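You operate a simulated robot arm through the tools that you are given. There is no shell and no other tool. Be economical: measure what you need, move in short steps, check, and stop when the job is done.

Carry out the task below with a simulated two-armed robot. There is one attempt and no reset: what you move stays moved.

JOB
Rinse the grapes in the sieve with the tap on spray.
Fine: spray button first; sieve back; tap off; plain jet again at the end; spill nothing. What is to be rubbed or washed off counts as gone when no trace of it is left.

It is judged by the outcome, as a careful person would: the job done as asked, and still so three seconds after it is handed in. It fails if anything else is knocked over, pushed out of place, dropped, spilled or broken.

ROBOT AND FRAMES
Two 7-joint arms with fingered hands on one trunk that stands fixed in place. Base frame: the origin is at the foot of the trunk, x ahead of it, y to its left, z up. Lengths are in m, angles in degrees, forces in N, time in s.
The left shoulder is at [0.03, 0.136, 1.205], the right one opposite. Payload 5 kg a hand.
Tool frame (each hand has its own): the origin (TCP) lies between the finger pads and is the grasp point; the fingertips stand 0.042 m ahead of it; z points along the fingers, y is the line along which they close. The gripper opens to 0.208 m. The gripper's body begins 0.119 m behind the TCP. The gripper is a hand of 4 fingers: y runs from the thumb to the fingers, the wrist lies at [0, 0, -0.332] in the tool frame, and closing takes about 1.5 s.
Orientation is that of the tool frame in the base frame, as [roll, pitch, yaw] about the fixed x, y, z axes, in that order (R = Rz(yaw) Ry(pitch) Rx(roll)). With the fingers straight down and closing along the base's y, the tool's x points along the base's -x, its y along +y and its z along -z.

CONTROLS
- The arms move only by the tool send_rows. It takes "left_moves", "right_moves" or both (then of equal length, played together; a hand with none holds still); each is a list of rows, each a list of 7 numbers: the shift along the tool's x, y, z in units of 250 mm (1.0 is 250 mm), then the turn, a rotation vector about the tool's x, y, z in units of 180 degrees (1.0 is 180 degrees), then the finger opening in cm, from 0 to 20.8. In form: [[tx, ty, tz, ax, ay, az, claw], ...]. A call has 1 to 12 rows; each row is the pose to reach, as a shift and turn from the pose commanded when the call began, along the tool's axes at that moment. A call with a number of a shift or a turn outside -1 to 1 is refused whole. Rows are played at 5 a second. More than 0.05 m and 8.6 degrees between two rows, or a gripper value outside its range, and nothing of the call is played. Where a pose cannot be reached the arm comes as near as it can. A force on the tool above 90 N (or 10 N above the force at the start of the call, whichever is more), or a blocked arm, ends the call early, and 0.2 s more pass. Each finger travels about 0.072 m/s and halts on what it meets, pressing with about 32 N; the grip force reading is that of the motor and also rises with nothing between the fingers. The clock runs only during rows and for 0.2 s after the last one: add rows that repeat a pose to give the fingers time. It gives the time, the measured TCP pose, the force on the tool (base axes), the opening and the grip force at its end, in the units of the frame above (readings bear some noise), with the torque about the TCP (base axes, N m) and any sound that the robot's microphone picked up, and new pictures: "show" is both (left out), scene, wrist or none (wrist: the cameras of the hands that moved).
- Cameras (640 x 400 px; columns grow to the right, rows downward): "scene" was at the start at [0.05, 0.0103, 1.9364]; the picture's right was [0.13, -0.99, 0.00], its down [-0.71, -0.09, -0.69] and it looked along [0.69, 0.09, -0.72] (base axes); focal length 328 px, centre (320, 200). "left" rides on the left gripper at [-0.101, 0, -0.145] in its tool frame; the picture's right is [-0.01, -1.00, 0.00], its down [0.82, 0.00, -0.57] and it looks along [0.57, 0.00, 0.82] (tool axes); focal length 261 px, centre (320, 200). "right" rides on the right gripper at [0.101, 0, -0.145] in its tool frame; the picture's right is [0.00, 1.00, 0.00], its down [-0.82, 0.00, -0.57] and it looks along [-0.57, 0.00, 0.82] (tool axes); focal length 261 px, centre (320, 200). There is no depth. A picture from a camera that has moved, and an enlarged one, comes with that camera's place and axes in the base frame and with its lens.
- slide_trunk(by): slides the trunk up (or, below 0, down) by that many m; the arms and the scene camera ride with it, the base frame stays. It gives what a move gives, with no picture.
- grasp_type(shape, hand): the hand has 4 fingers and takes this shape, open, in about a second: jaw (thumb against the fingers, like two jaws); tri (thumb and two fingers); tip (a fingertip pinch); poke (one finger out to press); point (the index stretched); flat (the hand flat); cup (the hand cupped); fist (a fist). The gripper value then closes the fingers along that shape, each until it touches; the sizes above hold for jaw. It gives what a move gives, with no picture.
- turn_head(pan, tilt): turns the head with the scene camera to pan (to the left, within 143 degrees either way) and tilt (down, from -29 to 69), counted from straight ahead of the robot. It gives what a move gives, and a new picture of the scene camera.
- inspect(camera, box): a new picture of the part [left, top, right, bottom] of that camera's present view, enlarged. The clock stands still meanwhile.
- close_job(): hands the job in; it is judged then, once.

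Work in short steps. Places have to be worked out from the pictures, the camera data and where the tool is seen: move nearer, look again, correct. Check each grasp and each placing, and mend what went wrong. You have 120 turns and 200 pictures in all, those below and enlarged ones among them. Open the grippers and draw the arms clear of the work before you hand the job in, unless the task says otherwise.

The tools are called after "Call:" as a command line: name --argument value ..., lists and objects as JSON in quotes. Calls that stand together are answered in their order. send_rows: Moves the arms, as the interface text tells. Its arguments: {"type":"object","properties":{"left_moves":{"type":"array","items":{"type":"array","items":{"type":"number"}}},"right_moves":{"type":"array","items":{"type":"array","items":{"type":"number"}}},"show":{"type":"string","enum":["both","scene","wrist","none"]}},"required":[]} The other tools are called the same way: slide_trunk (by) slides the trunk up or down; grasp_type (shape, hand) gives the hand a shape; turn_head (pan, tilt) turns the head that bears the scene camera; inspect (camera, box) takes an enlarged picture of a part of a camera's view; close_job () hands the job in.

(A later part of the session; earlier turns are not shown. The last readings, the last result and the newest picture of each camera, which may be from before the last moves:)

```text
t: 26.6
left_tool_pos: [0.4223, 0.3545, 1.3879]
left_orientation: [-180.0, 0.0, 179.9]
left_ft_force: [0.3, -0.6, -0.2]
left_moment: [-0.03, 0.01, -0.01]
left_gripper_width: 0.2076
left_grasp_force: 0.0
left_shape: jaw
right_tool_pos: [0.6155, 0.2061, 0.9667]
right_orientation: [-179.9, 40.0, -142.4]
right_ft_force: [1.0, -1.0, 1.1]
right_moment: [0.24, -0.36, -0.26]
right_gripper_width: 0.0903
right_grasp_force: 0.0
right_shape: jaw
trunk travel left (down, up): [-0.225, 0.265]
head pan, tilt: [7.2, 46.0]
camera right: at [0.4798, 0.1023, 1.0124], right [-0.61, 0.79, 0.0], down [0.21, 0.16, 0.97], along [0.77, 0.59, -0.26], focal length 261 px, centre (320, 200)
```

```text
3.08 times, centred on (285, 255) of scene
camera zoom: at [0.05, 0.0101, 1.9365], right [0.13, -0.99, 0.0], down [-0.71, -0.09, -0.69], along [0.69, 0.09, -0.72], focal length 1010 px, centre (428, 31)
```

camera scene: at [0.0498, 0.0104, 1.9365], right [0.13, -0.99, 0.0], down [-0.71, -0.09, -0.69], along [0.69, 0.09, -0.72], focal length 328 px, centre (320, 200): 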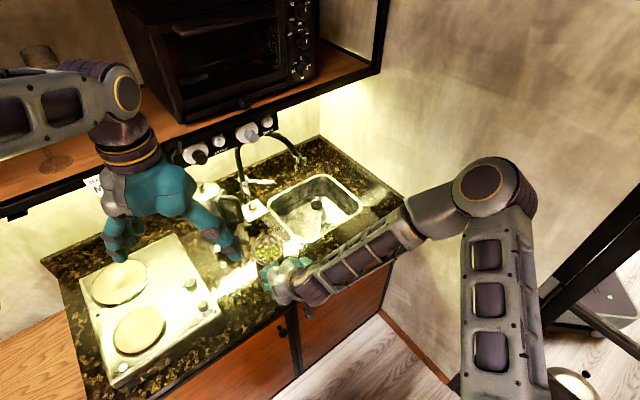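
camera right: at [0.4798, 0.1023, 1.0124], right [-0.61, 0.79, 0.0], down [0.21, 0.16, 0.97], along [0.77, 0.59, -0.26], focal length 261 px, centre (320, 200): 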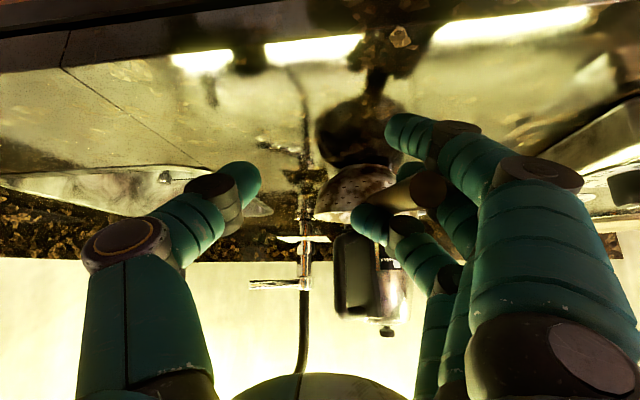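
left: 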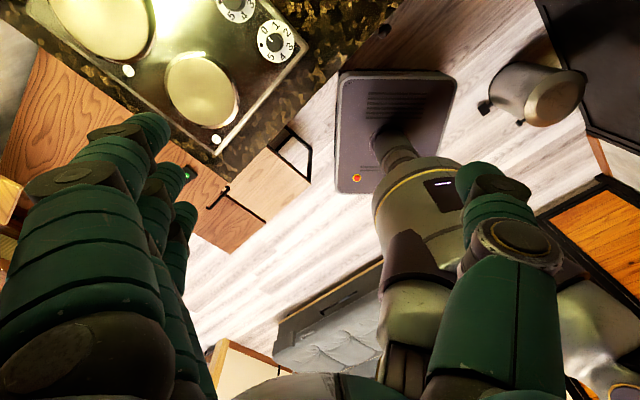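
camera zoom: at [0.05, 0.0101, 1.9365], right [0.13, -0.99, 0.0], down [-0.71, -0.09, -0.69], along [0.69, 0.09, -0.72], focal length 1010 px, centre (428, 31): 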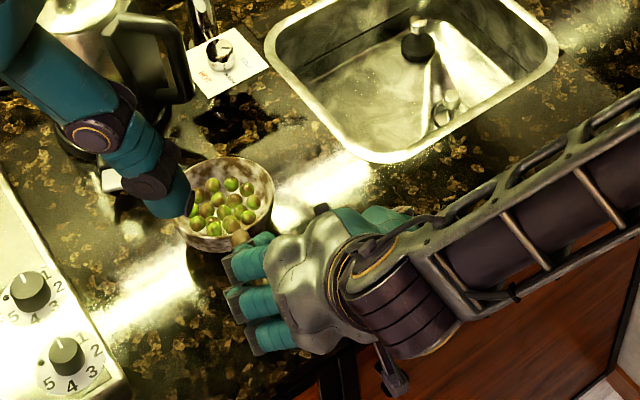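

While opening, the handle got caught between index and middle finger and was dragged left a few cm. I ease the fingers slightly and withdraw straight back along the handle.

Call:
send_rows --right_moves '[[0, 0, 0, 0, 0, 0, 8.4], [0.06, 0, -0.05, 0, 0, 0, 8.4], [0.12, 0, -0.1, 0, 0, 0, 8.4], [0.18, 0, -0.151, 0, 0, 0, 8.4], [0.24, 0, -0.201, 0, 0, 0, 8.4], [0.24, 0, -0.201, 0, 0, 0, 8.4]]' --show "wrist"

Call:
inspect --camera "scene" --box '[220, 190, 350, 320]'

```text
t: 28.0
left_tool_pos: [0.4221, 0.3552, 1.3868]
left_orientation: [179.9, 0.0, -180.0]
left_ft_force: [-0.3, -0.4, 0.0]
left_moment: [-0.05, 0.0, -0.01]
left_gripper_width: 0.2076
left_grasp_force: 0.0
left_shape: jaw
right_tool_pos: [0.5546, 0.1589, 0.9661]
right_orientation: [-180.0, 40.0, -142.5]
right_ft_force: [-2.1, -0.8, 1.9]
right_moment: [0.25, -0.21, 0.06]
right_gripper_width: 0.0873
right_grasp_force: 0.2
right_shape: jaw
trunk travel left (down, up): [-0.225, 0.265]
head pan, tilt: [7.2, 46.0]
camera right: at [0.4174, 0.0544, 1.0123], right [-0.61, 0.79, 0.0], down [0.21, 0.16, 0.97], along [0.77, 0.59, -0.26], focal length 261 px, centre (320, 200)
```

right: 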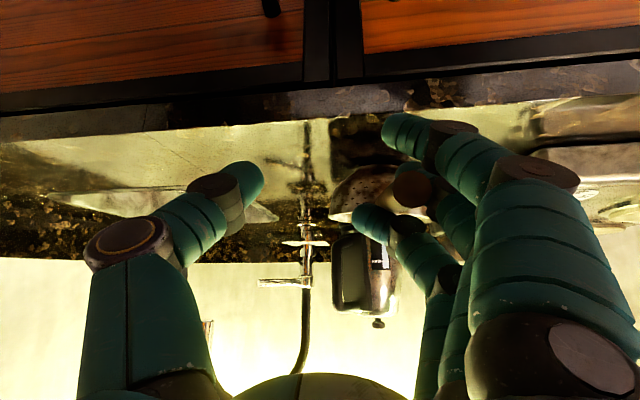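

```text
3.08 times, centred on (285, 255) of scene
camera zoom: at [0.0499, 0.0106, 1.9365], right [0.13, -0.99, 0.0], down [-0.71, -0.09, -0.69], along [0.69, 0.09, -0.72], focal length 1010 px, centre (428, 31)
```

zoom: 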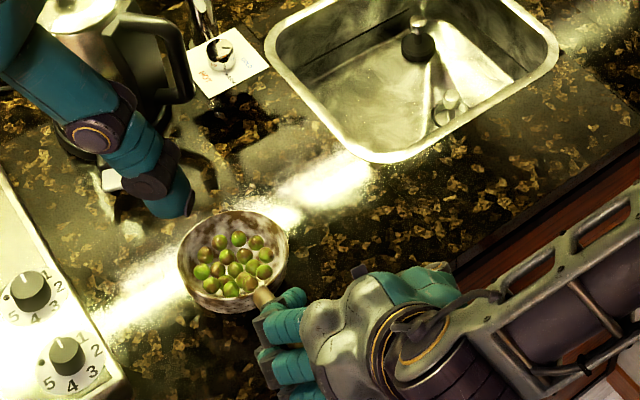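

The sieve followed by ~5 cm: the handle is wedged between index (below) and middle (above). Flattening the hand should widen that gap, so I pitch up 20° about the handle and then slide back a little.

Call:
send_rows --right_moves '[[0.009, 0, 0.002, 0, -0.037, 0, 8.4], [0.018, 0, 0.004, 0, -0.074, 0, 8.4], [0.027, 0, 0.005, 0, -0.111, 0, 8.4], [0.027, 0, 0.005, 0, -0.111, 0, 8.4]]' --show "wrist"

Call:
inspect --camera "scene" --box '[220, 190, 350, 320]'

```text
t: 29.0
left_tool_pos: [0.4215, 0.355, 1.3867]
left_orientation: [-180.0, 0.0, -180.0]
left_ft_force: [0.0, 0.2, -0.2]
left_moment: [-0.01, -0.04, 0.01]
left_gripper_width: 0.208
left_grasp_force: 0.1
left_shape: jaw
right_tool_pos: [0.553, 0.1573, 0.9645]
right_orientation: [-180.0, 46.6, -142.5]
right_ft_force: [-0.2, -0.1, 0.5]
right_moment: [0.05, -0.13, -0.08]
right_gripper_width: 0.0872
right_grasp_force: 0.0
right_shape: jaw
right hand out of reach, approached as far as the arm can: row 2, 3, 4
trunk travel left (down, up): [-0.225, 0.265]
head pan, tilt: [7.2, 46.0]
camera right: at [0.4134, 0.051, 0.9903], right [-0.61, 0.79, 0.0], down [0.12, 0.09, 0.99], along [0.79, 0.6, -0.15], focal length 261 px, centre (320, 200)
```

right: 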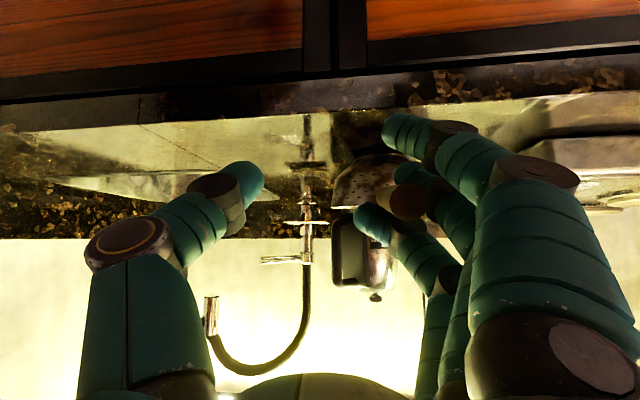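

```text
3.08 times, centred on (285, 255) of scene
camera zoom: at [0.0497, 0.0106, 1.9365], right [0.12, -0.99, 0.0], down [-0.71, -0.09, -0.69], along [0.69, 0.09, -0.72], focal length 1010 px, centre (428, 31)
```

zoom: 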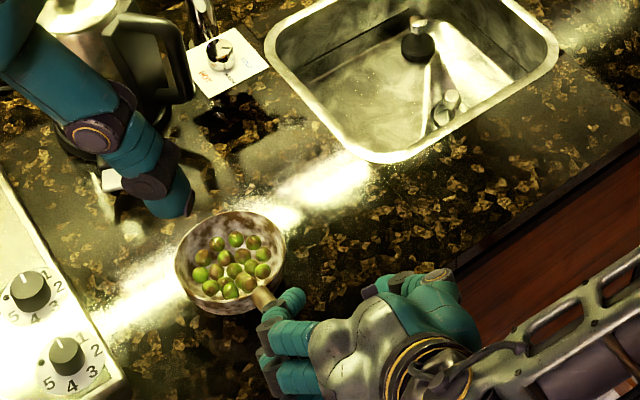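

Force is now near zero – wedge released. I retreat along the finger direction so the fingers slide off either side of the handle.

Call:
send_rows --right_moves '[[0, 0, -0.05, 0, 0, 0, 8.6], [0, 0, -0.1, 0, 0, 0, 8.6], [0, 0, -0.16, 0, 0, 0, 8.6], [0, 0, -0.22, 0, 0, 0, 8.6]]' --show "wrist"

Call:
inspect --camera "scene" --box '[220, 190, 350, 320]'

```text
t: 30.0
left_tool_pos: [0.4213, 0.3548, 1.3866]
left_orientation: [-179.9, -0.1, 180.0]
left_ft_force: [-0.3, -0.1, 0.6]
left_moment: [0.01, -0.04, 0.01]
left_gripper_width: 0.2078
left_grasp_force: 0.1
left_shape: jaw
right_tool_pos: [0.5227, 0.1328, 1.0032]
right_orientation: [179.8, 46.8, -142.4]
right_ft_force: [0.0, -0.5, -2.9]
right_moment: [-0.34, 0.13, -0.01]
right_gripper_width: 0.0868
right_grasp_force: 0.0
right_shape: jaw
trunk travel left (down, up): [-0.225, 0.265]
head pan, tilt: [7.2, 46.0]
camera right: at [0.3824, 0.0259, 1.0285], right [-0.61, 0.79, 0.0], down [0.12, 0.09, 0.99], along [0.79, 0.6, -0.15], focal length 261 px, centre (320, 200)
```

right: 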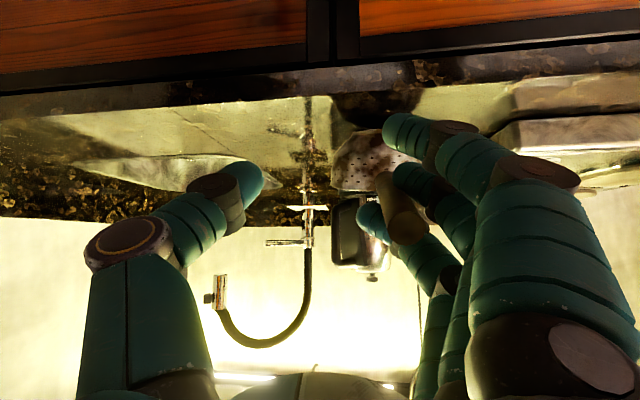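

```text
3.08 times, centred on (285, 255) of scene
camera zoom: at [0.0496, 0.0102, 1.9365], right [0.13, -0.99, 0.0], down [-0.71, -0.09, -0.69], along [0.69, 0.09, -0.72], focal length 1010 px, centre (428, 31)
```

zoom: 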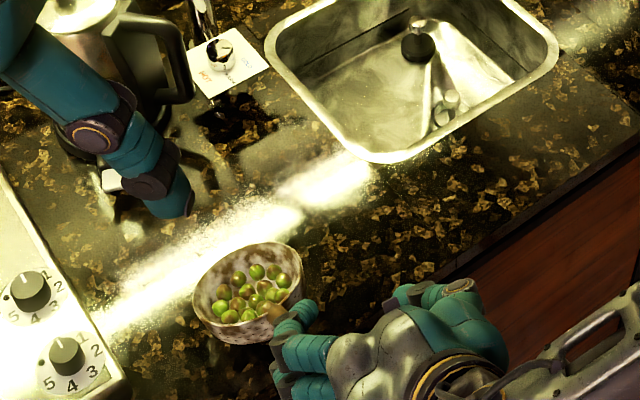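

The handle is riding up on the middle finger and the bowl tilts; I go straight back down to the previous unloaded pose at once.

Call:
send_rows --right_moves '[[0, 0, 0.055, 0, 0, 0, 8.6], [0, 0, 0.11, 0, 0, 0, 8.6], [0, 0, 0.165, 0, 0, 0, 8.6], [0, 0, 0.215, 0, 0, 0, 8.6], [0, 0, 0.215, 0, 0, 0, 8.6]]' --show "wrist"

Call:
inspect --camera "scene" --box '[230, 220, 330, 320]'

Call:
inspect --camera "right" --box '[280, 80, 520, 280]'

```text
t: 31.2
left_tool_pos: [0.4226, 0.3552, 1.3865]
left_orientation: [-179.9, -0.2, -179.9]
left_ft_force: [0.4, -0.7, 0.2]
left_moment: [0.0, 0.01, 0.01]
left_gripper_width: 0.2078
left_grasp_force: 0.0
left_shape: jaw
right_tool_pos: [0.5528, 0.1562, 0.9659]
right_orientation: [180.0, 46.7, -142.3]
right_ft_force: [-0.6, -0.4, 0.7]
right_moment: [0.15, -0.18, -0.03]
right_gripper_width: 0.0877
right_grasp_force: 0.0
right_shape: jaw
trunk travel left (down, up): [-0.225, 0.265]
head pan, tilt: [7.2, 46.0]
camera right: at [0.4135, 0.0496, 0.991], right [-0.61, 0.79, 0.0], down [0.12, 0.09, 0.99], along [0.79, 0.6, -0.15], focal length 261 px, centre (320, 200)
```

right: 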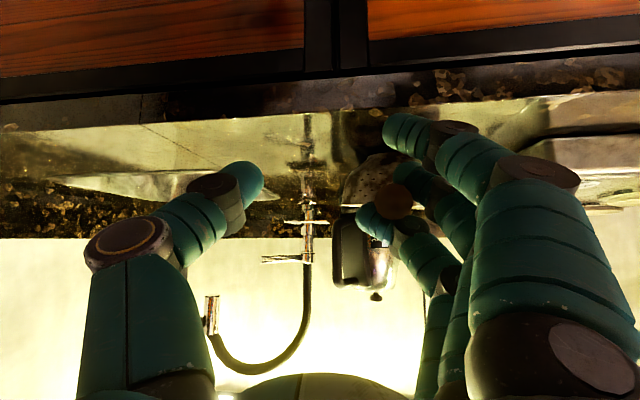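

```text
4.00 times, centred on (280, 270) of scene
camera zoom: at [0.0497, 0.0103, 1.9365], right [0.13, -0.99, 0.0], down [-0.71, -0.09, -0.69], along [0.69, 0.09, -0.72], focal length 1313 px, centre (480, -80)
```

zoom: 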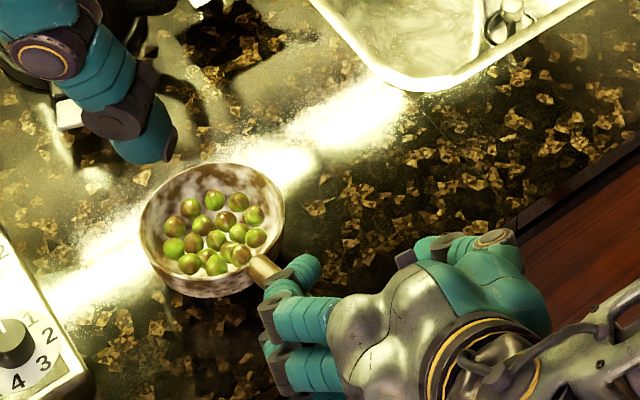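

```text
2.00 times, centred on (400, 180) of right
camera zoom: at [0.4135, 0.0496, 0.991], right [-0.61, 0.79, 0.0], down [0.12, 0.09, 0.99], along [0.79, 0.6, -0.15], focal length 521 px, centre (160, 240)
```

zoom: 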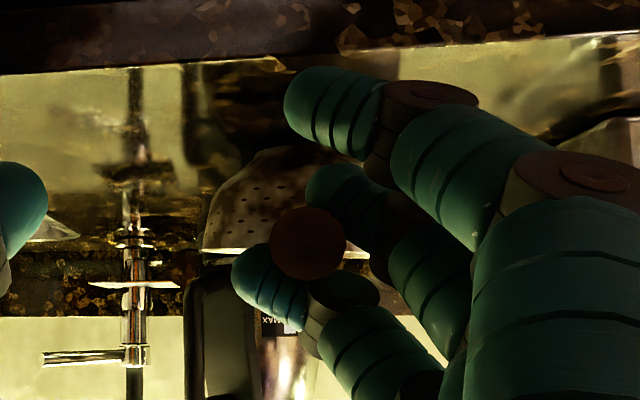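

Level again, all grapes inside. The middle fingertip is below and the ring fingertip above the handle, so I slide the hand sideways to the left (+y tool) to pull them out.

Call:
send_rows --right_moves '[[0, 0.03, 0, 0, 0, 0, 8.6], [0, 0.06, 0, 0, 0, 0, 8.6], [0, 0.09, 0, 0, 0, 0, 8.6], [0, 0.12, 0, 0, 0, 0, 8.6]]' --show "none"

Call:
inspect --camera "right" --box '[280, 80, 520, 280]'

Call:
inspect --camera "scene" --box '[230, 220, 330, 320]'

```text
t: 32.2
left_tool_pos: [0.4221, 0.355, 1.3865]
left_orientation: [-180.0, 0.0, 179.9]
left_ft_force: [0.5, 0.5, -0.9]
left_moment: [-0.02, 0.01, 0.03]
left_gripper_width: 0.2079
left_grasp_force: 0.1
left_shape: jaw
right_tool_pos: [0.5345, 0.1805, 0.9649]
right_orientation: [-180.0, 46.7, -142.3]
right_ft_force: [1.0, 0.1, -0.5]
right_moment: [0.0, -0.16, -0.17]
right_gripper_width: 0.0874
right_grasp_force: 0.0
right_shape: jaw
trunk travel left (down, up): [-0.225, 0.265]
head pan, tilt: [7.2, 46.0]
```

```text
2.00 times, centred on (400, 180) of right
camera zoom: at [0.3947, 0.074, 0.9909], right [-0.61, 0.79, 0.0], down [0.12, 0.09, 0.99], along [0.79, 0.6, -0.15], focal length 521 px, centre (160, 240)
```

zoom: 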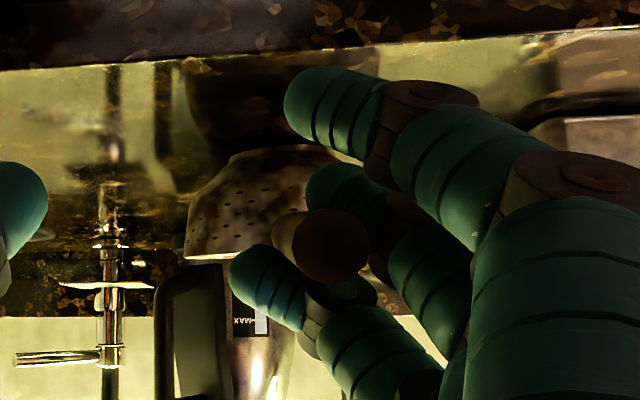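

```text
4.00 times, centred on (280, 270) of scene
camera zoom: at [0.05, 0.0107, 1.9364], right [0.13, -0.99, 0.0], down [-0.71, -0.09, -0.69], along [0.69, 0.09, -0.72], focal length 1313 px, centre (480, -80)
```

zoom: 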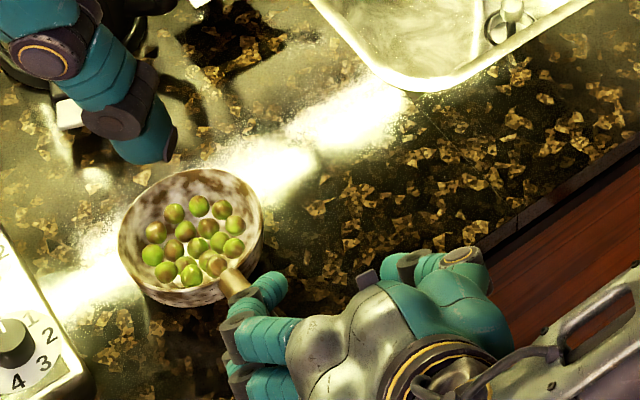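

The handle is still captive between middle and ring distal segments and gets dragged. I open fully to straighten the fingers while moving the hand right at the same rate, so the fingers unroll off the handle in place.

Call:
send_rows --right_moves '[[0, -0.04, 0, 0, 0, 0, 11], [0, -0.09, 0, 0, 0, 0, 13.5], [0, -0.14, 0, 0, 0, 0, 16], [0, -0.19, 0, 0, 0, 0, 18.5], [0, -0.24, 0, 0, 0, 0, 20.8], [0, -0.24, 0, 0, 0, 0, 20.8]]' --show "wrist"

Call:
inspect --camera "scene" --box '[230, 220, 330, 320]'

```text
t: 33.6
left_tool_pos: [0.4222, 0.3545, 1.3873]
left_orientation: [180.0, 0.0, 180.0]
left_ft_force: [-0.1, 0.4, 0.3]
left_moment: [-0.04, 0.01, 0.01]
left_gripper_width: 0.2076
left_grasp_force: 0.1
left_shape: jaw
right_tool_pos: [0.5701, 0.1322, 0.9659]
right_orientation: [-180.0, 46.6, -142.4]
right_ft_force: [-0.2, -0.7, -1.3]
right_moment: [-0.08, -0.02, -0.04]
right_gripper_width: 0.2072
right_grasp_force: 0.1
right_shape: jaw
trunk travel left (down, up): [-0.225, 0.265]
head pan, tilt: [7.2, 46.0]
camera right: at [0.4311, 0.0268, 0.9911], right [-0.61, 0.79, 0.0], down [0.12, 0.09, 0.99], along [0.78, 0.6, -0.15], focal length 261 px, centre (320, 200)
```

right: 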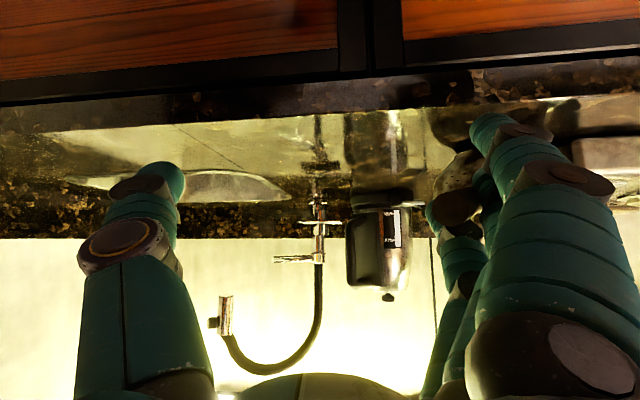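

```text
4.00 times, centred on (280, 270) of scene
camera zoom: at [0.0499, 0.0109, 1.9365], right [0.13, -0.99, 0.0], down [-0.71, -0.09, -0.69], along [0.69, 0.09, -0.72], focal length 1313 px, centre (480, -80)
```

zoom: 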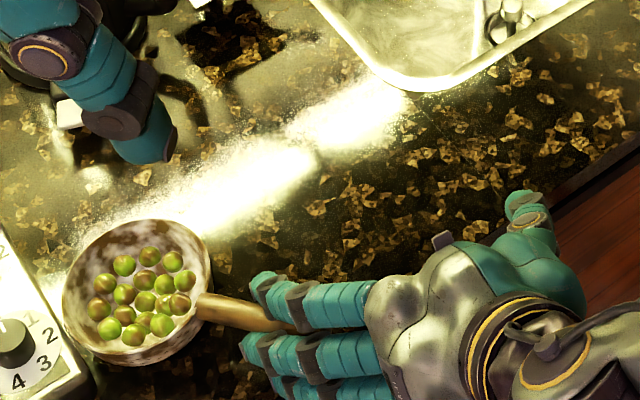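

The fingers are straight now. I try a small 2 cm retreat exactly along the finger axis and check the effect.

Call:
send_rows --right_moves '[[0, 0, -0.04, 0, 0, 0, 20.8], [0, 0, -0.08, 0, 0, 0, 20.8]]' --show "none"

Call:
inspect --camera "right" --box '[360, 80, 600, 280]'

Call:
inspect --camera "scene" --box '[230, 240, 330, 320]'

```text
t: 34.2
left_tool_pos: [0.4224, 0.355, 1.3865]
left_orientation: [180.0, 0.0, -179.9]
left_ft_force: [0.5, -0.5, -0.2]
left_moment: [-0.02, -0.02, 0.01]
left_gripper_width: 0.2078
left_grasp_force: 0.2
left_shape: jaw
right_tool_pos: [0.5592, 0.1245, 0.9784]
right_orientation: [-180.0, 46.6, -142.4]
right_ft_force: [0.1, -0.7, -1.1]
right_moment: [-0.21, -0.04, -0.02]
right_gripper_width: 0.2074
right_grasp_force: 0.0
right_shape: jaw
trunk travel left (down, up): [-0.225, 0.265]
head pan, tilt: [7.2, 46.0]
```

```text
2.00 times, centred on (480, 180) of right
camera zoom: at [0.4195, 0.0175, 1.0047], right [-0.61, 0.79, 0.0], down [0.12, 0.09, 0.99], along [0.79, 0.6, -0.15], focal length 521 px, centre (0, 240)
```

zoom: 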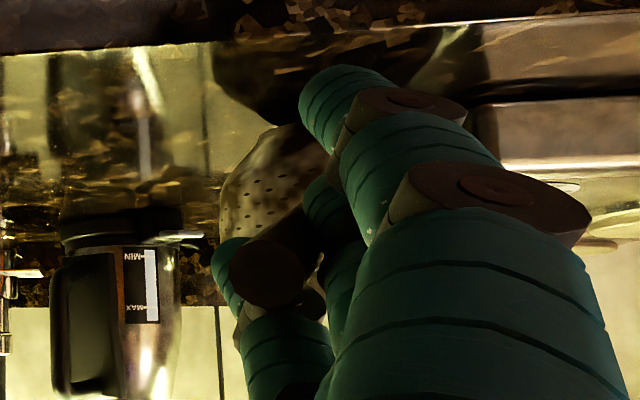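

```text
5.00 times, centred on (280, 280) of scene
camera zoom: at [0.05, 0.0102, 1.9365], right [0.13, -0.99, 0.0], down [-0.71, -0.09, -0.69], along [0.69, 0.09, -0.72], focal length 1642 px, centre (520, -200)
```

zoom: 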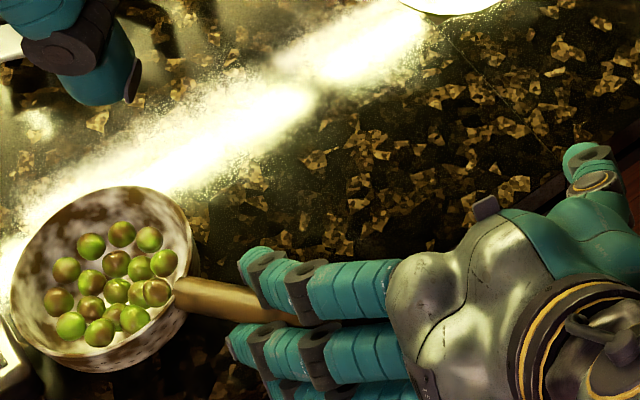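

The middle finger is carrying the handle slightly. I lower 1.2 cm to unload, then move the hand off along the handle's own axis (towards -y), past its end.

Call:
send_rows --right_moves '[[0.035, 0, 0.033, 0, 0, 0, 20.8], [0.06, -0.032, 0.006, 0, 0, 0, 20.8], [0.086, -0.065, -0.02, 0, 0, 0, 20.8], [0.112, -0.1, -0.05, 0, 0, 0, 20.8], [0.139, -0.13, -0.077, 0, 0, 0, 20.8]]' --show "none"

Call:
inspect --camera "right" --box '[360, 80, 600, 280]'

Call:
inspect --camera "scene" --box '[230, 240, 330, 320]'

```text
t: 35.4
left_tool_pos: [0.4215, 0.3545, 1.387]
left_orientation: [-179.9, 0.0, 180.0]
left_ft_force: [-0.5, -1.2, 0.3]
left_moment: [0.06, 0.0, 0.0]
left_gripper_width: 0.2078
left_grasp_force: 0.0
left_shape: jaw
right_tool_pos: [0.5503, 0.0759, 0.968]
right_orientation: [-180.0, 46.7, -142.4]
right_ft_force: [0.5, -0.5, -0.4]
right_moment: [-0.04, -0.04, -0.04]
right_gripper_width: 0.2073
right_grasp_force: 0.1
right_shape: jaw
trunk travel left (down, up): [-0.225, 0.265]
head pan, tilt: [7.2, 46.0]
```

```text
2.00 times, centred on (480, 180) of right
camera zoom: at [0.4093, -0.0308, 0.9928], right [-0.61, 0.79, 0.0], down [0.12, 0.09, 0.99], along [0.78, 0.6, -0.15], focal length 521 px, centre (0, 240)
```

zoom: 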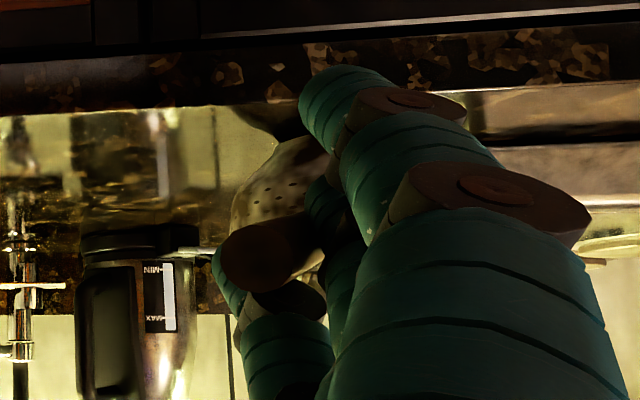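

```text
5.00 times, centred on (280, 280) of scene
camera zoom: at [0.0499, 0.0096, 1.9365], right [0.13, -0.99, 0.0], down [-0.71, -0.09, -0.69], along [0.69, 0.09, -0.72], focal length 1642 px, centre (520, -200)
```

zoom: 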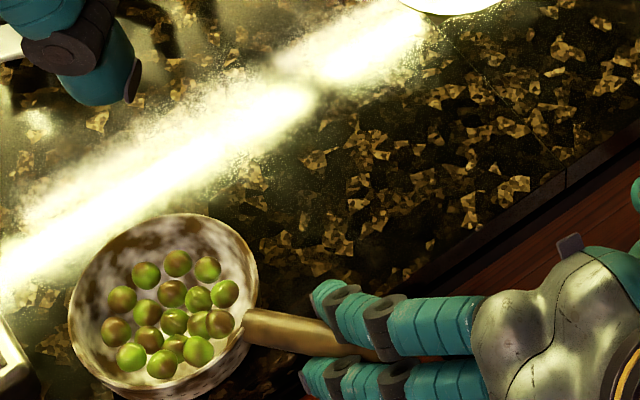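

The wedge still drags the sieve along. I'll use the left hand to hold the bowl from above, spanning front-to-back, so the right hand can slip out and regrasp. First I bring it to a hover over the bowl at about (0.517, 0.31).

Call:
send_rows --left_moves '[[-0.035, -0.016, 0.086, 0, 0, -0.0455, 20.8], [-0.07, -0.032, 0.172, 0, 0, -0.091, 20.8], [-0.104, -0.049, 0.258, 0, 0, -0.1365, 20.8], [-0.138, -0.065, 0.345, 0, 0, -0.182, 20.8], [-0.173, -0.081, 0.43, 0, 0, -0.2275, 20.8], [-0.207, -0.097, 0.517, 0, 0, -0.273, 20.8], [-0.242, -0.113, 0.603, 0, 0, -0.3185, 20.8], [-0.276, -0.129, 0.69, 0, 0, -0.364, 20.8], [-0.311, -0.146, 0.776, 0, 0, -0.41, 20.8], [-0.345, -0.162, 0.862, 0, 0, -0.455, 20.8], [-0.38, -0.178, 0.948, 0, 0, -0.5, 20.8]]'

```text
t: 37.8
left_tool_pos: [0.5199, 0.3122, 1.1498]
left_orientation: [-180.0, -0.1, -89.6]
left_ft_force: [6.8, -15.2, 6.0]
left_moment: [2.28, 0.83, -0.01]
left_gripper_width: 0.2079
left_grasp_force: 0.0
left_shape: jaw
right_tool_pos: [0.5499, 0.0775, 0.9678]
right_orientation: [179.8, 46.7, -142.4]
right_ft_force: [0.2, 4.0, -1.4]
right_moment: [-0.37, -0.03, -0.24]
right_gripper_width: 0.2075
right_grasp_force: 0.0
right_shape: jaw
trunk travel left (down, up): [-0.225, 0.265]
head pan, tilt: [7.2, 46.0]
camera scene: at [0.0509, 0.0109, 1.9366], right [0.13, -0.99, 0.0], down [-0.71, -0.09, -0.69], along [0.69, 0.09, -0.72], focal length 328 px, centre (320, 200)
camera left: at [0.5178, 0.4136, 1.2932], right [1.0, 0.01, 0.0], down [0.01, -0.82, 0.57], along [0.01, -0.57, -0.82], focal length 261 px, centre (320, 200)
```

scene: 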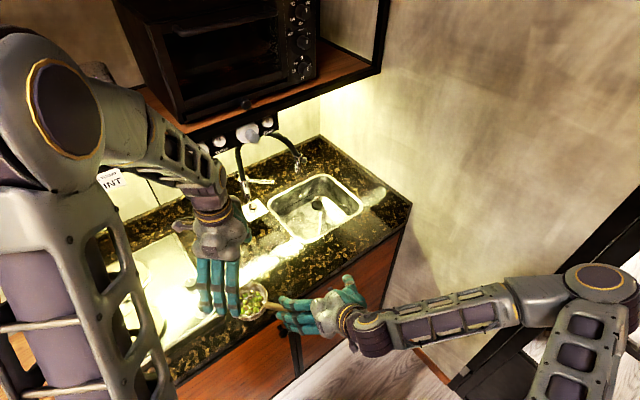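
left: 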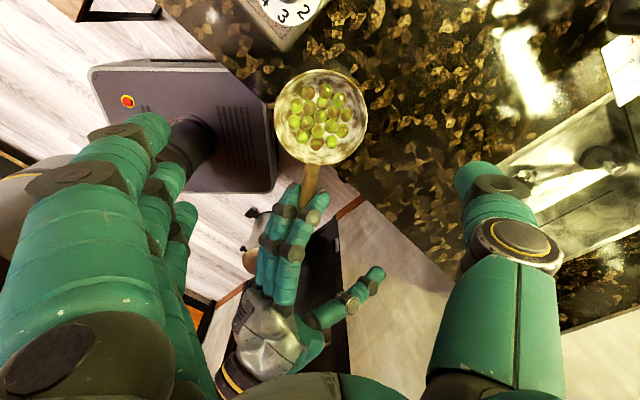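

The left view shows the bowl's edge close to the counter's front edge, so it must go inward. The left force reading of 15 N is odd; I check whether it persists with a still row.

Call:
send_rows --left_moves '[[0, 0, 0, 0, 0, 0, 20.8]]' --show "none"

Call:
inspect --camera "left" --box '[200, 50, 420, 260]'

Call:
inspect --camera "scene" --box '[160, 110, 340, 330]'

```text
t: 38.2
left_tool_pos: [0.5189, 0.3133, 1.149]
left_orientation: [179.9, -0.1, -89.9]
left_ft_force: [0.3, 1.0, -0.1]
left_moment: [-0.12, 0.02, 0.01]
left_gripper_width: 0.208
left_grasp_force: 0.1
left_shape: jaw
right_tool_pos: [0.5489, 0.0776, 0.9668]
right_orientation: [180.0, 46.5, -142.3]
right_ft_force: [0.4, 1.5, -0.9]
right_moment: [-0.21, -0.05, -0.14]
right_gripper_width: 0.2074
right_grasp_force: 0.0
right_shape: jaw
trunk travel left (down, up): [-0.225, 0.265]
head pan, tilt: [7.2, 46.0]
```

```text
1.90 times, centred on (310, 155) of left
camera zoom: at [0.5174, 0.4142, 1.2934], right [1.0, 0.01, 0.0], down [0.01, -0.82, 0.57], along [0.0, -0.57, -0.82], focal length 496 px, centre (339, 286)
```

zoom: 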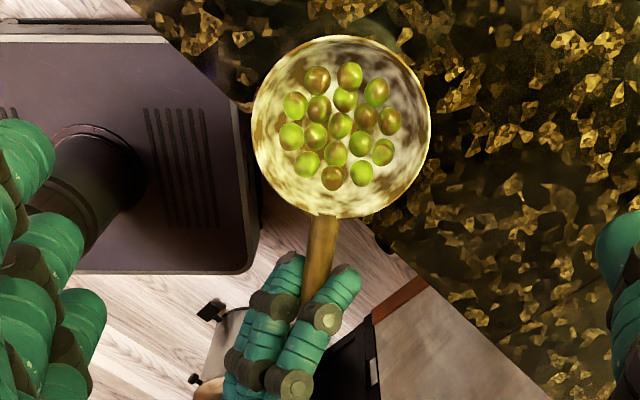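

```text
1.82 times, centred on (250, 220) of scene
camera zoom: at [0.0506, 0.0134, 1.9364], right [0.13, -0.99, 0.0], down [-0.71, -0.09, -0.69], along [0.69, 0.09, -0.72], focal length 597 px, centre (447, 164)
```

zoom: 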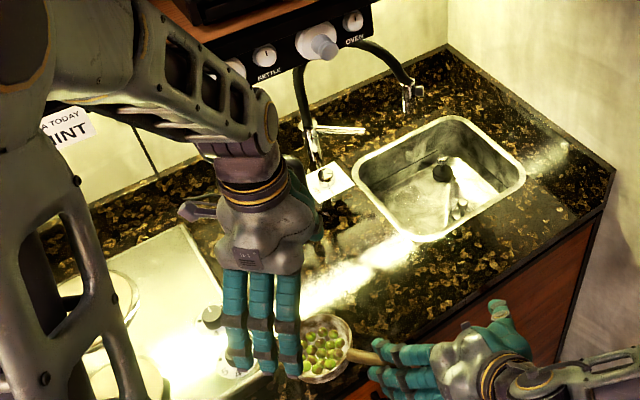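

The force was only a transient. I use the wedge to carry the sieve inward: right hand +12 cm in x, +3 cm in y, slowly.

Call:
send_rows --right_moves '[[-0.052, -0.033, 0.055, 0, 0, 0, 20.8], [-0.104, -0.066, 0.11, 0, 0, 0, 20.8], [-0.156, -0.099, 0.165, 0, 0, 0, 20.8], [-0.207, -0.132, 0.22, 0, 0, 0, 20.8], [-0.26, -0.165, 0.275, 0, 0, 0, 20.8], [-0.311, -0.198, 0.33, 0, 0, 0, 20.8]]' --show "none"

Call:
inspect --camera "left" --box '[200, 50, 520, 280]'

Call:
inspect --camera "scene" --box '[180, 200, 340, 330]'

```text
t: 39.6
left_tool_pos: [0.5184, 0.3125, 1.1495]
left_orientation: [180.0, 0.1, -90.0]
left_ft_force: [0.2, 0.7, -0.8]
left_moment: [-0.02, 0.02, -0.02]
left_gripper_width: 0.2079
left_grasp_force: 0.0
left_shape: jaw
right_tool_pos: [0.67, 0.1058, 0.9661]
right_orientation: [180.0, 46.6, -142.5]
right_ft_force: [0.1, -0.5, -1.8]
right_moment: [-0.12, -0.03, -0.01]
right_gripper_width: 0.2074
right_grasp_force: 0.1
right_shape: jaw
trunk travel left (down, up): [-0.225, 0.265]
head pan, tilt: [7.2, 46.0]
```

```text
1.74 times, centred on (360, 165) of left
camera zoom: at [0.5178, 0.4119, 1.2938], right [1.0, 0.01, 0.0], down [0.0, -0.82, 0.57], along [0.0, -0.57, -0.82], focal length 453 px, centre (250, 261)
```

zoom: 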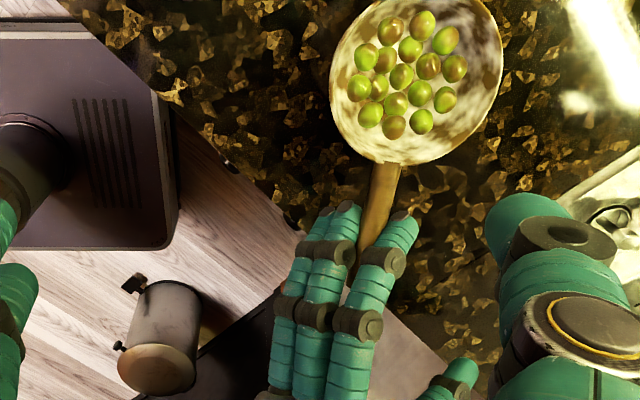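

```text
3.08 times, centred on (260, 265) of scene
camera zoom: at [0.0508, 0.0108, 1.9364], right [0.13, -0.99, 0.0], down [-0.71, -0.09, -0.69], along [0.69, 0.09, -0.72], focal length 1010 px, centre (505, 0)
```

zoom: 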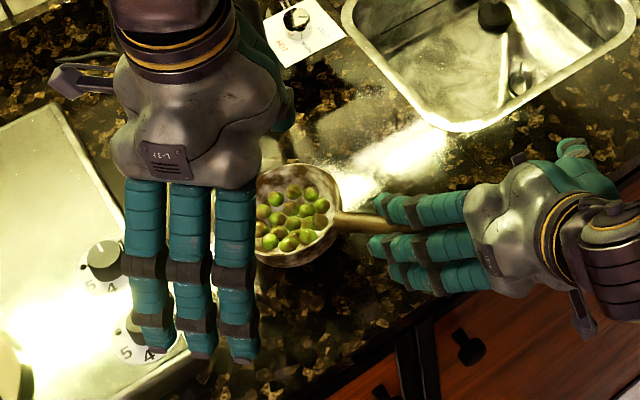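

The sieve is now safely inland, bowl centre ≈(0.635, 0.334). I bring the left hand over the bowl, then down to straddle the rim front-to-back.

Call:
send_rows --left_moves '[[-0.04, -0.155, 0.0, 0, 0, 0, 20.8], [-0.08, -0.31, 0.05, 0, 0, 0, 20.8], [-0.12, -0.466, 0.15, 0, 0, 0, 20.8], [-0.12, -0.466, 0.3, 0, 0, 0, 20.8], [-0.12, -0.466, 0.43, 0, 0, 0, 20.8], [-0.12, -0.466, 0.43, 0, 0, 0, 20.8]]'

```text
t: 41.0
left_tool_pos: [0.6331, 0.3405, 1.0436]
left_orientation: [179.9, 0.0, -90.0]
left_ft_force: [-0.7, -0.2, 0.4]
left_moment: [-0.04, -0.09, 0.0]
left_gripper_width: 0.2079
left_grasp_force: 0.0
left_shape: jaw
right_tool_pos: [0.6689, 0.1057, 0.9672]
right_orientation: [-180.0, 46.7, -142.4]
right_ft_force: [-0.6, 0.1, -0.6]
right_moment: [-0.14, -0.1, -0.08]
right_gripper_width: 0.2073
right_grasp_force: 0.2
right_shape: jaw
trunk travel left (down, up): [-0.225, 0.265]
head pan, tilt: [7.2, 46.0]
camera scene: at [0.0489, 0.0102, 1.9365], right [0.13, -0.99, 0.0], down [-0.71, -0.09, -0.7], along [0.69, 0.09, -0.72], focal length 328 px, centre (320, 200)
camera left: at [0.6322, 0.4418, 1.1874], right [1.0, 0.0, 0.0], down [0.0, -0.82, 0.57], along [0.0, -0.57, -0.82], focal length 261 px, centre (320, 200)
```

scene: 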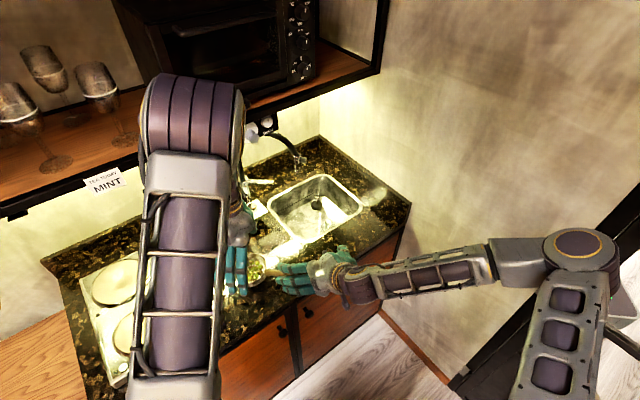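
left: 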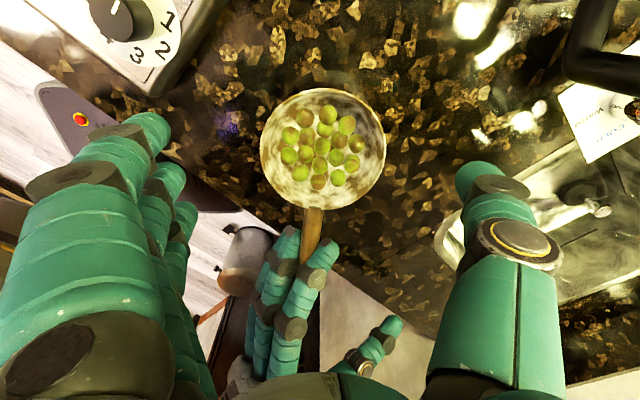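

Bowl centre ≈(0.635, 0.342), well centred under the left hand. I descend 7 cm and close gently to touch the bowl.

Call:
send_rows --left_moves '[[0, -0.008, 0.1, 0, 0, 0, 20.8], [0, -0.008, 0.2, 0, 0, 0, 20.8], [0, -0.008, 0.29, 0, 0, 0, 20.8], [0, -0.008, 0.29, 0, 0, 0, 18], [0, -0.008, 0.29, 0, 0, 0, 15.5], [0, -0.008, 0.29, 0, 0, 0, 15.5]]' --show "wrist"

```text
t: 42.4
left_tool_pos: [0.6345, 0.3414, 0.9702]
left_orientation: [-180.0, 0.0, -89.9]
left_ft_force: [0.2, 0.7, 0.2]
left_moment: [-0.01, -0.01, 0.01]
left_gripper_width: 0.1552
left_grasp_force: 0.1
left_shape: jaw
right_tool_pos: [0.669, 0.1052, 0.9665]
right_orientation: [-180.0, 46.8, -142.4]
right_ft_force: [-0.5, -0.1, -0.6]
right_moment: [-0.11, -0.05, 0.01]
right_gripper_width: 0.2072
right_grasp_force: 0.1
right_shape: jaw
trunk travel left (down, up): [-0.225, 0.265]
head pan, tilt: [7.2, 46.0]
camera left: at [0.6343, 0.4415, 1.1147], right [1.0, 0.01, 0.0], down [0.0, -0.82, 0.57], along [0.0, -0.57, -0.82], focal length 261 px, centre (320, 200)
```

left: 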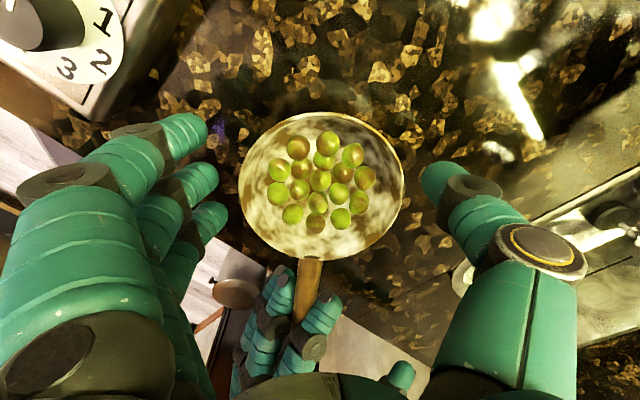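

Symmetric around the bowl. I close the left fingers onto it.

Call:
send_rows --left_moves '[[0, 0, 0, 0, 0, 0, 13.5], [0, 0, 0, 0, 0, 0, 12.5], [0, 0, 0, 0, 0, 0, 11.5], [0, 0, 0, 0, 0, 0, 11.0], [0, 0, 0, 0, 0, 0, 11.0]]' --show "wrist"

```text
t: 43.6
left_tool_pos: [0.6352, 0.3413, 0.9695]
left_orientation: [-180.0, 0.1, -89.9]
left_ft_force: [1.2, 1.7, -3.6]
left_moment: [0.0, 0.06, 0.08]
left_gripper_width: 0.1046
left_grasp_force: 30.4
left_shape: jaw
right_tool_pos: [0.67, 0.1045, 0.9676]
right_orientation: [179.8, 46.5, -142.3]
right_ft_force: [-0.7, -0.8, -1.3]
right_moment: [-0.1, -0.07, 0.19]
right_gripper_width: 0.2076
right_grasp_force: 0.1
right_shape: jaw
trunk travel left (down, up): [-0.225, 0.265]
head pan, tilt: [7.2, 46.0]
camera left: at [0.6345, 0.4417, 1.1143], right [1.0, 0.01, 0.0], down [0.0, -0.82, 0.57], along [0.0, -0.57, -0.82], focal length 261 px, centre (320, 200)
```

left: 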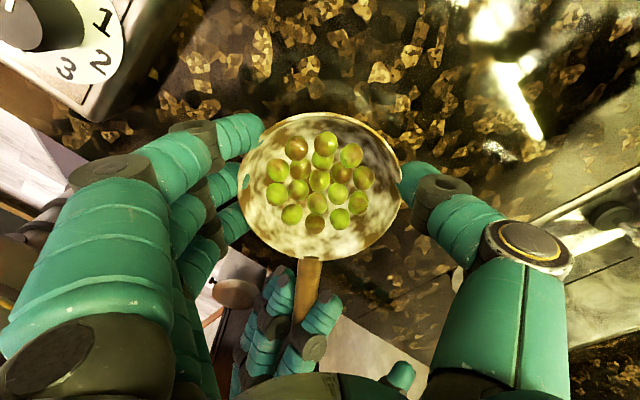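

The left hand holds the bowl firmly (30 N). Now the right hand withdraws 9 cm along the handle in -y.

Call:
send_rows --right_moves '[[0.025, -0.047, -0.027, 0, 0, 0, 20.8], [0.05, -0.095, -0.053, 0, 0, 0, 20.8], [0.076, -0.142, -0.08, 0, 0, 0, 20.8], [0.1, -0.19, -0.107, 0, 0, 0, 20.8], [0.126, -0.237, -0.133, 0, 0, 0, 20.8], [0.151, -0.284, -0.16, 0, 0, 0, 20.8]]' --show "none"

Call:
inspect --camera "left" --box '[0, 0, 640, 400]'

```text
t: 45.0
left_tool_pos: [0.6339, 0.342, 0.9707]
left_orientation: [-180.0, 0.1, -90.0]
left_ft_force: [-0.6, -1.4, -2.9]
left_moment: [0.13, -0.02, 0.0]
left_gripper_width: 0.1047
left_grasp_force: 31.6
left_shape: jaw
right_tool_pos: [0.6713, 0.0157, 0.9665]
right_orientation: [-180.0, 46.7, -142.5]
right_ft_force: [-0.9, 0.0, 0.1]
right_moment: [0.01, 0.0, 0.0]
right_gripper_width: 0.2079
right_grasp_force: 0.0
right_shape: jaw
trunk travel left (down, up): [-0.225, 0.265]
head pan, tilt: [7.2, 46.0]
```

```text
1.00 times, centred on (320, 200) of left (not enlarged: the box is as wide or as high as the picture)
camera zoom: at [0.6342, 0.4417, 1.1149], right [1.0, 0.01, 0.0], down [0.0, -0.82, 0.57], along [0.0, -0.57, -0.82], focal length 261 px, centre (320, 200)
```

zoom: 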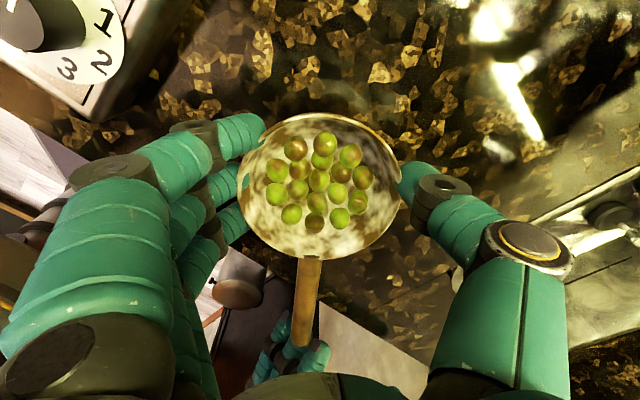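

Right hand is free. Now I raise it and steepen it (φ≈65°), ready to turn toward the new handle direction (along y).

Call:
send_rows --right_moves '[[-0.07, 0.0, -0.104, 0, 0.024, 0, 18], [-0.14, 0.05, -0.208, 0, 0.048, 0, 15], [-0.21, 0.12, -0.312, 0, 0.072, 0, 12], [-0.28, 0.2, -0.417, 0, 0.096, 0, 10], [-0.35, 0.278, -0.521, 0, 0.12, 0, 10], [-0.35, 0.278, -0.521, 0, 0.12, 0, 10]]' --show "none"

Call:
send_rows --right_moves '[[-0.026, 0.04, 0.0, -0.019, 0, -0.0406, 10], [-0.053, 0.08, 0.0, -0.0379, 0, -0.0812, 10], [-0.079, 0.121, 0.05, -0.0568, 0, -0.1218, 10], [-0.105, 0.162, 0.12, -0.0758, 0, -0.1624, 10], [-0.13, 0.2, 0.19, -0.0947, 0, -0.203, 10], [-0.158, 0.243, 0.26, -0.1137, 0, -0.2436, 10], [-0.158, 0.243, 0.26, -0.1137, 0, -0.2436, 10]]'

```text
t: 46.4
left_tool_pos: [0.6362, 0.3401, 0.9698]
left_orientation: [179.9, -0.1, -90.0]
left_ft_force: [0.1, -0.3, -1.8]
left_moment: [0.1, 0.07, -0.02]
left_gripper_width: 0.1044
left_grasp_force: 32.1
left_shape: jaw
right_tool_pos: [0.6007, 0.0486, 1.1187]
right_orientation: [179.9, 25.0, -142.5]
right_ft_force: [-0.4, -0.3, -0.2]
right_moment: [0.1, 0.05, 0.04]
right_gripper_width: 0.1007
right_grasp_force: 0.1
right_shape: jaw
trunk travel left (down, up): [-0.225, 0.265]
head pan, tilt: [7.2, 46.0]
```

```text
t: 48.0
left_tool_pos: [0.6355, 0.3398, 0.9715]
left_orientation: [-180.0, -0.1, -90.0]
left_ft_force: [-0.8, 0.9, -2.5]
left_moment: [0.08, -0.03, -0.01]
left_gripper_width: 0.1042
left_grasp_force: 31.8
left_shape: jaw
right_tool_pos: [0.611, 0.1374, 1.0794]
right_orientation: [180.0, 25.1, -94.0]
right_ft_force: [0.5, -0.2, -0.4]
right_moment: [-0.03, -0.07, -0.03]
right_gripper_width: 0.1007
right_grasp_force: 0.1
right_shape: jaw
trunk travel left (down, up): [-0.225, 0.265]
head pan, tilt: [7.2, 46.0]
camera scene: at [0.0489, 0.01, 1.9366], right [0.13, -0.99, 0.0], down [-0.71, -0.09, -0.7], along [0.69, 0.09, -0.72], focal length 328 px, centre (320, 200)
camera right: at [0.5997, -0.0163, 1.1662], right [-1.0, 0.07, 0.0], down [0.04, 0.5, 0.87], along [0.06, 0.86, -0.5], focal length 261 px, centre (320, 200)
```

scene: 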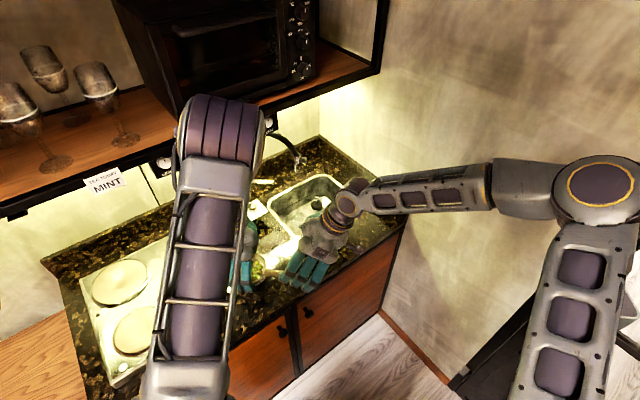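
right: 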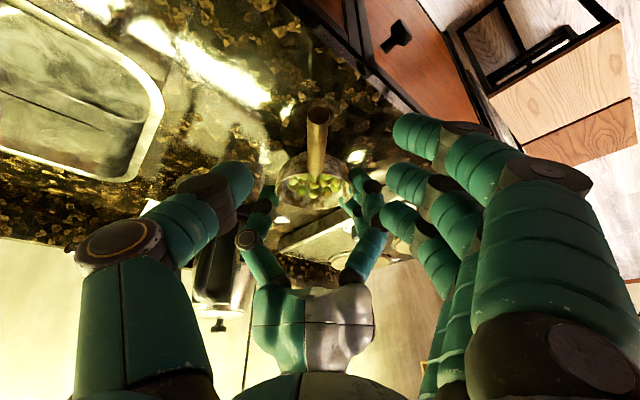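

Handle triangulated from (0.612, 0.171) to (0.626, 0.264), z≈0.957. I lower the right hand onto its middle.

Call:
send_rows --right_moves '[[-0.02, -0.002, 0.13, 0, 0, 0, 9], [-0.04, -0.004, 0.26, 0, 0, 0, 8], [-0.06, -0.006, 0.39, 0, 0, 0, 8], [-0.081, -0.008, 0.515, 0, 0, 0, 8], [-0.081, -0.008, 0.515, 0, 0, 0, 8]]' --show "wrist"

Call:
inspect --camera "left" --box '[180, 100, 440, 400]'

```text
t: 49.2
left_tool_pos: [0.634, 0.341, 0.9712]
left_orientation: [180.0, 0.0, -89.9]
left_ft_force: [-0.8, -0.5, -3.0]
left_moment: [0.11, -0.03, 0.01]
left_gripper_width: 0.1043
left_grasp_force: 31.6
left_shape: jaw
right_tool_pos: [0.6191, 0.2084, 0.9708]
right_orientation: [180.0, 25.1, -93.9]
right_ft_force: [0.3, -0.5, 0.3]
right_moment: [0.05, -0.02, 0.0]
right_gripper_width: 0.0807
right_grasp_force: 0.1
right_shape: jaw
trunk travel left (down, up): [-0.225, 0.265]
head pan, tilt: [7.2, 46.0]
camera right: at [0.6073, 0.0558, 1.0581], right [-1.0, 0.07, 0.0], down [0.04, 0.5, 0.87], along [0.06, 0.86, -0.5], focal length 261 px, centre (320, 200)
```

right: 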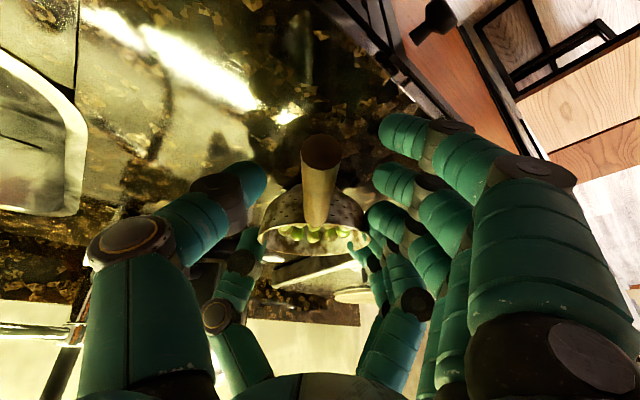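

```text
1.33 times, centred on (310, 250) of left
camera zoom: at [0.6342, 0.441, 1.1149], right [1.0, 0.0, 0.0], down [0.0, -0.82, 0.57], along [0.0, -0.57, -0.82], focal length 348 px, centre (333, 133)
```

zoom: 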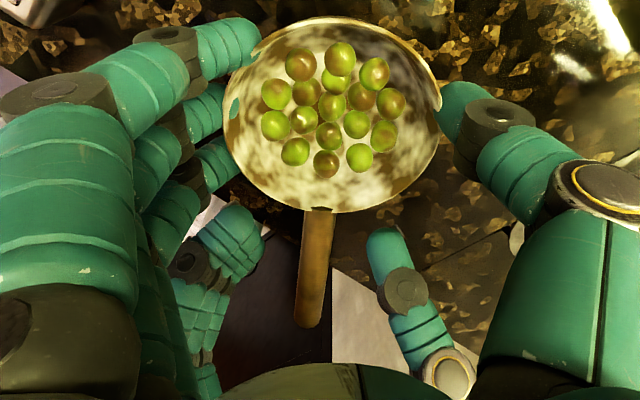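

Handle is centred between thumb and fingers. To line up all three fingers along it, I steepen by 13° about the handle and shift slightly toward the bowl before closing.

Call:
send_rows --right_moves '[[-0.021, 0, 0.012, 0, 0.036, 0, 8], [-0.042, 0, 0.025, 0, 0.0722, 0, 8], [-0.042, 0, 0.025, 0, 0.0722, 0, 5], [-0.042, 0, 0.025, 0, 0.0722, 0, 3.5], [-0.042, 0, 0.025, 0, 0.0722, 0, 2.5], [-0.042, 0, 0.025, 0, 0.0722, 0, 1.5], [-0.042, 0, 0.025, 0, 0.0722, 0, 1.0]]' --show "wrist"

Call:
inspect --camera "left" --box '[180, 100, 440, 400]'

```text
t: 50.8
left_tool_pos: [0.635, 0.3408, 0.9697]
left_orientation: [179.8, 0.0, -90.0]
left_ft_force: [-2.5, 1.1, -1.2]
left_moment: [-0.08, 0.06, -0.5]
left_gripper_width: 0.1041
left_grasp_force: 32.4
left_shape: jaw
right_tool_pos: [0.6214, 0.2209, 0.9688]
right_orientation: [180.0, 12.0, -94.0]
right_ft_force: [3.2, -0.7, -1.9]
right_moment: [0.02, -0.03, 0.24]
right_gripper_width: 0.004
right_grasp_force: 18.8
right_shape: jaw
trunk travel left (down, up): [-0.225, 0.265]
head pan, tilt: [7.2, 46.0]
camera right: at [0.6106, 0.0916, 1.0887], right [-1.0, 0.07, 0.0], down [0.05, 0.68, 0.73], along [0.05, 0.73, -0.68], focal length 261 px, centre (320, 200)
```

right: 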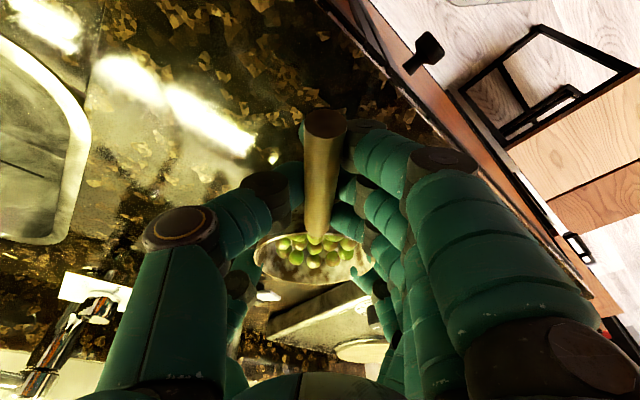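

```text
1.33 times, centred on (310, 250) of left
camera zoom: at [0.6343, 0.4416, 1.1143], right [1.0, 0.0, 0.0], down [0.0, -0.82, 0.57], along [0.0, -0.57, -0.82], focal length 348 px, centre (333, 133)
```

zoom: 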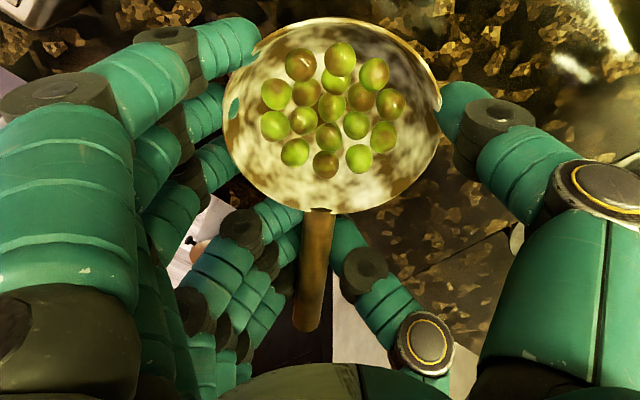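

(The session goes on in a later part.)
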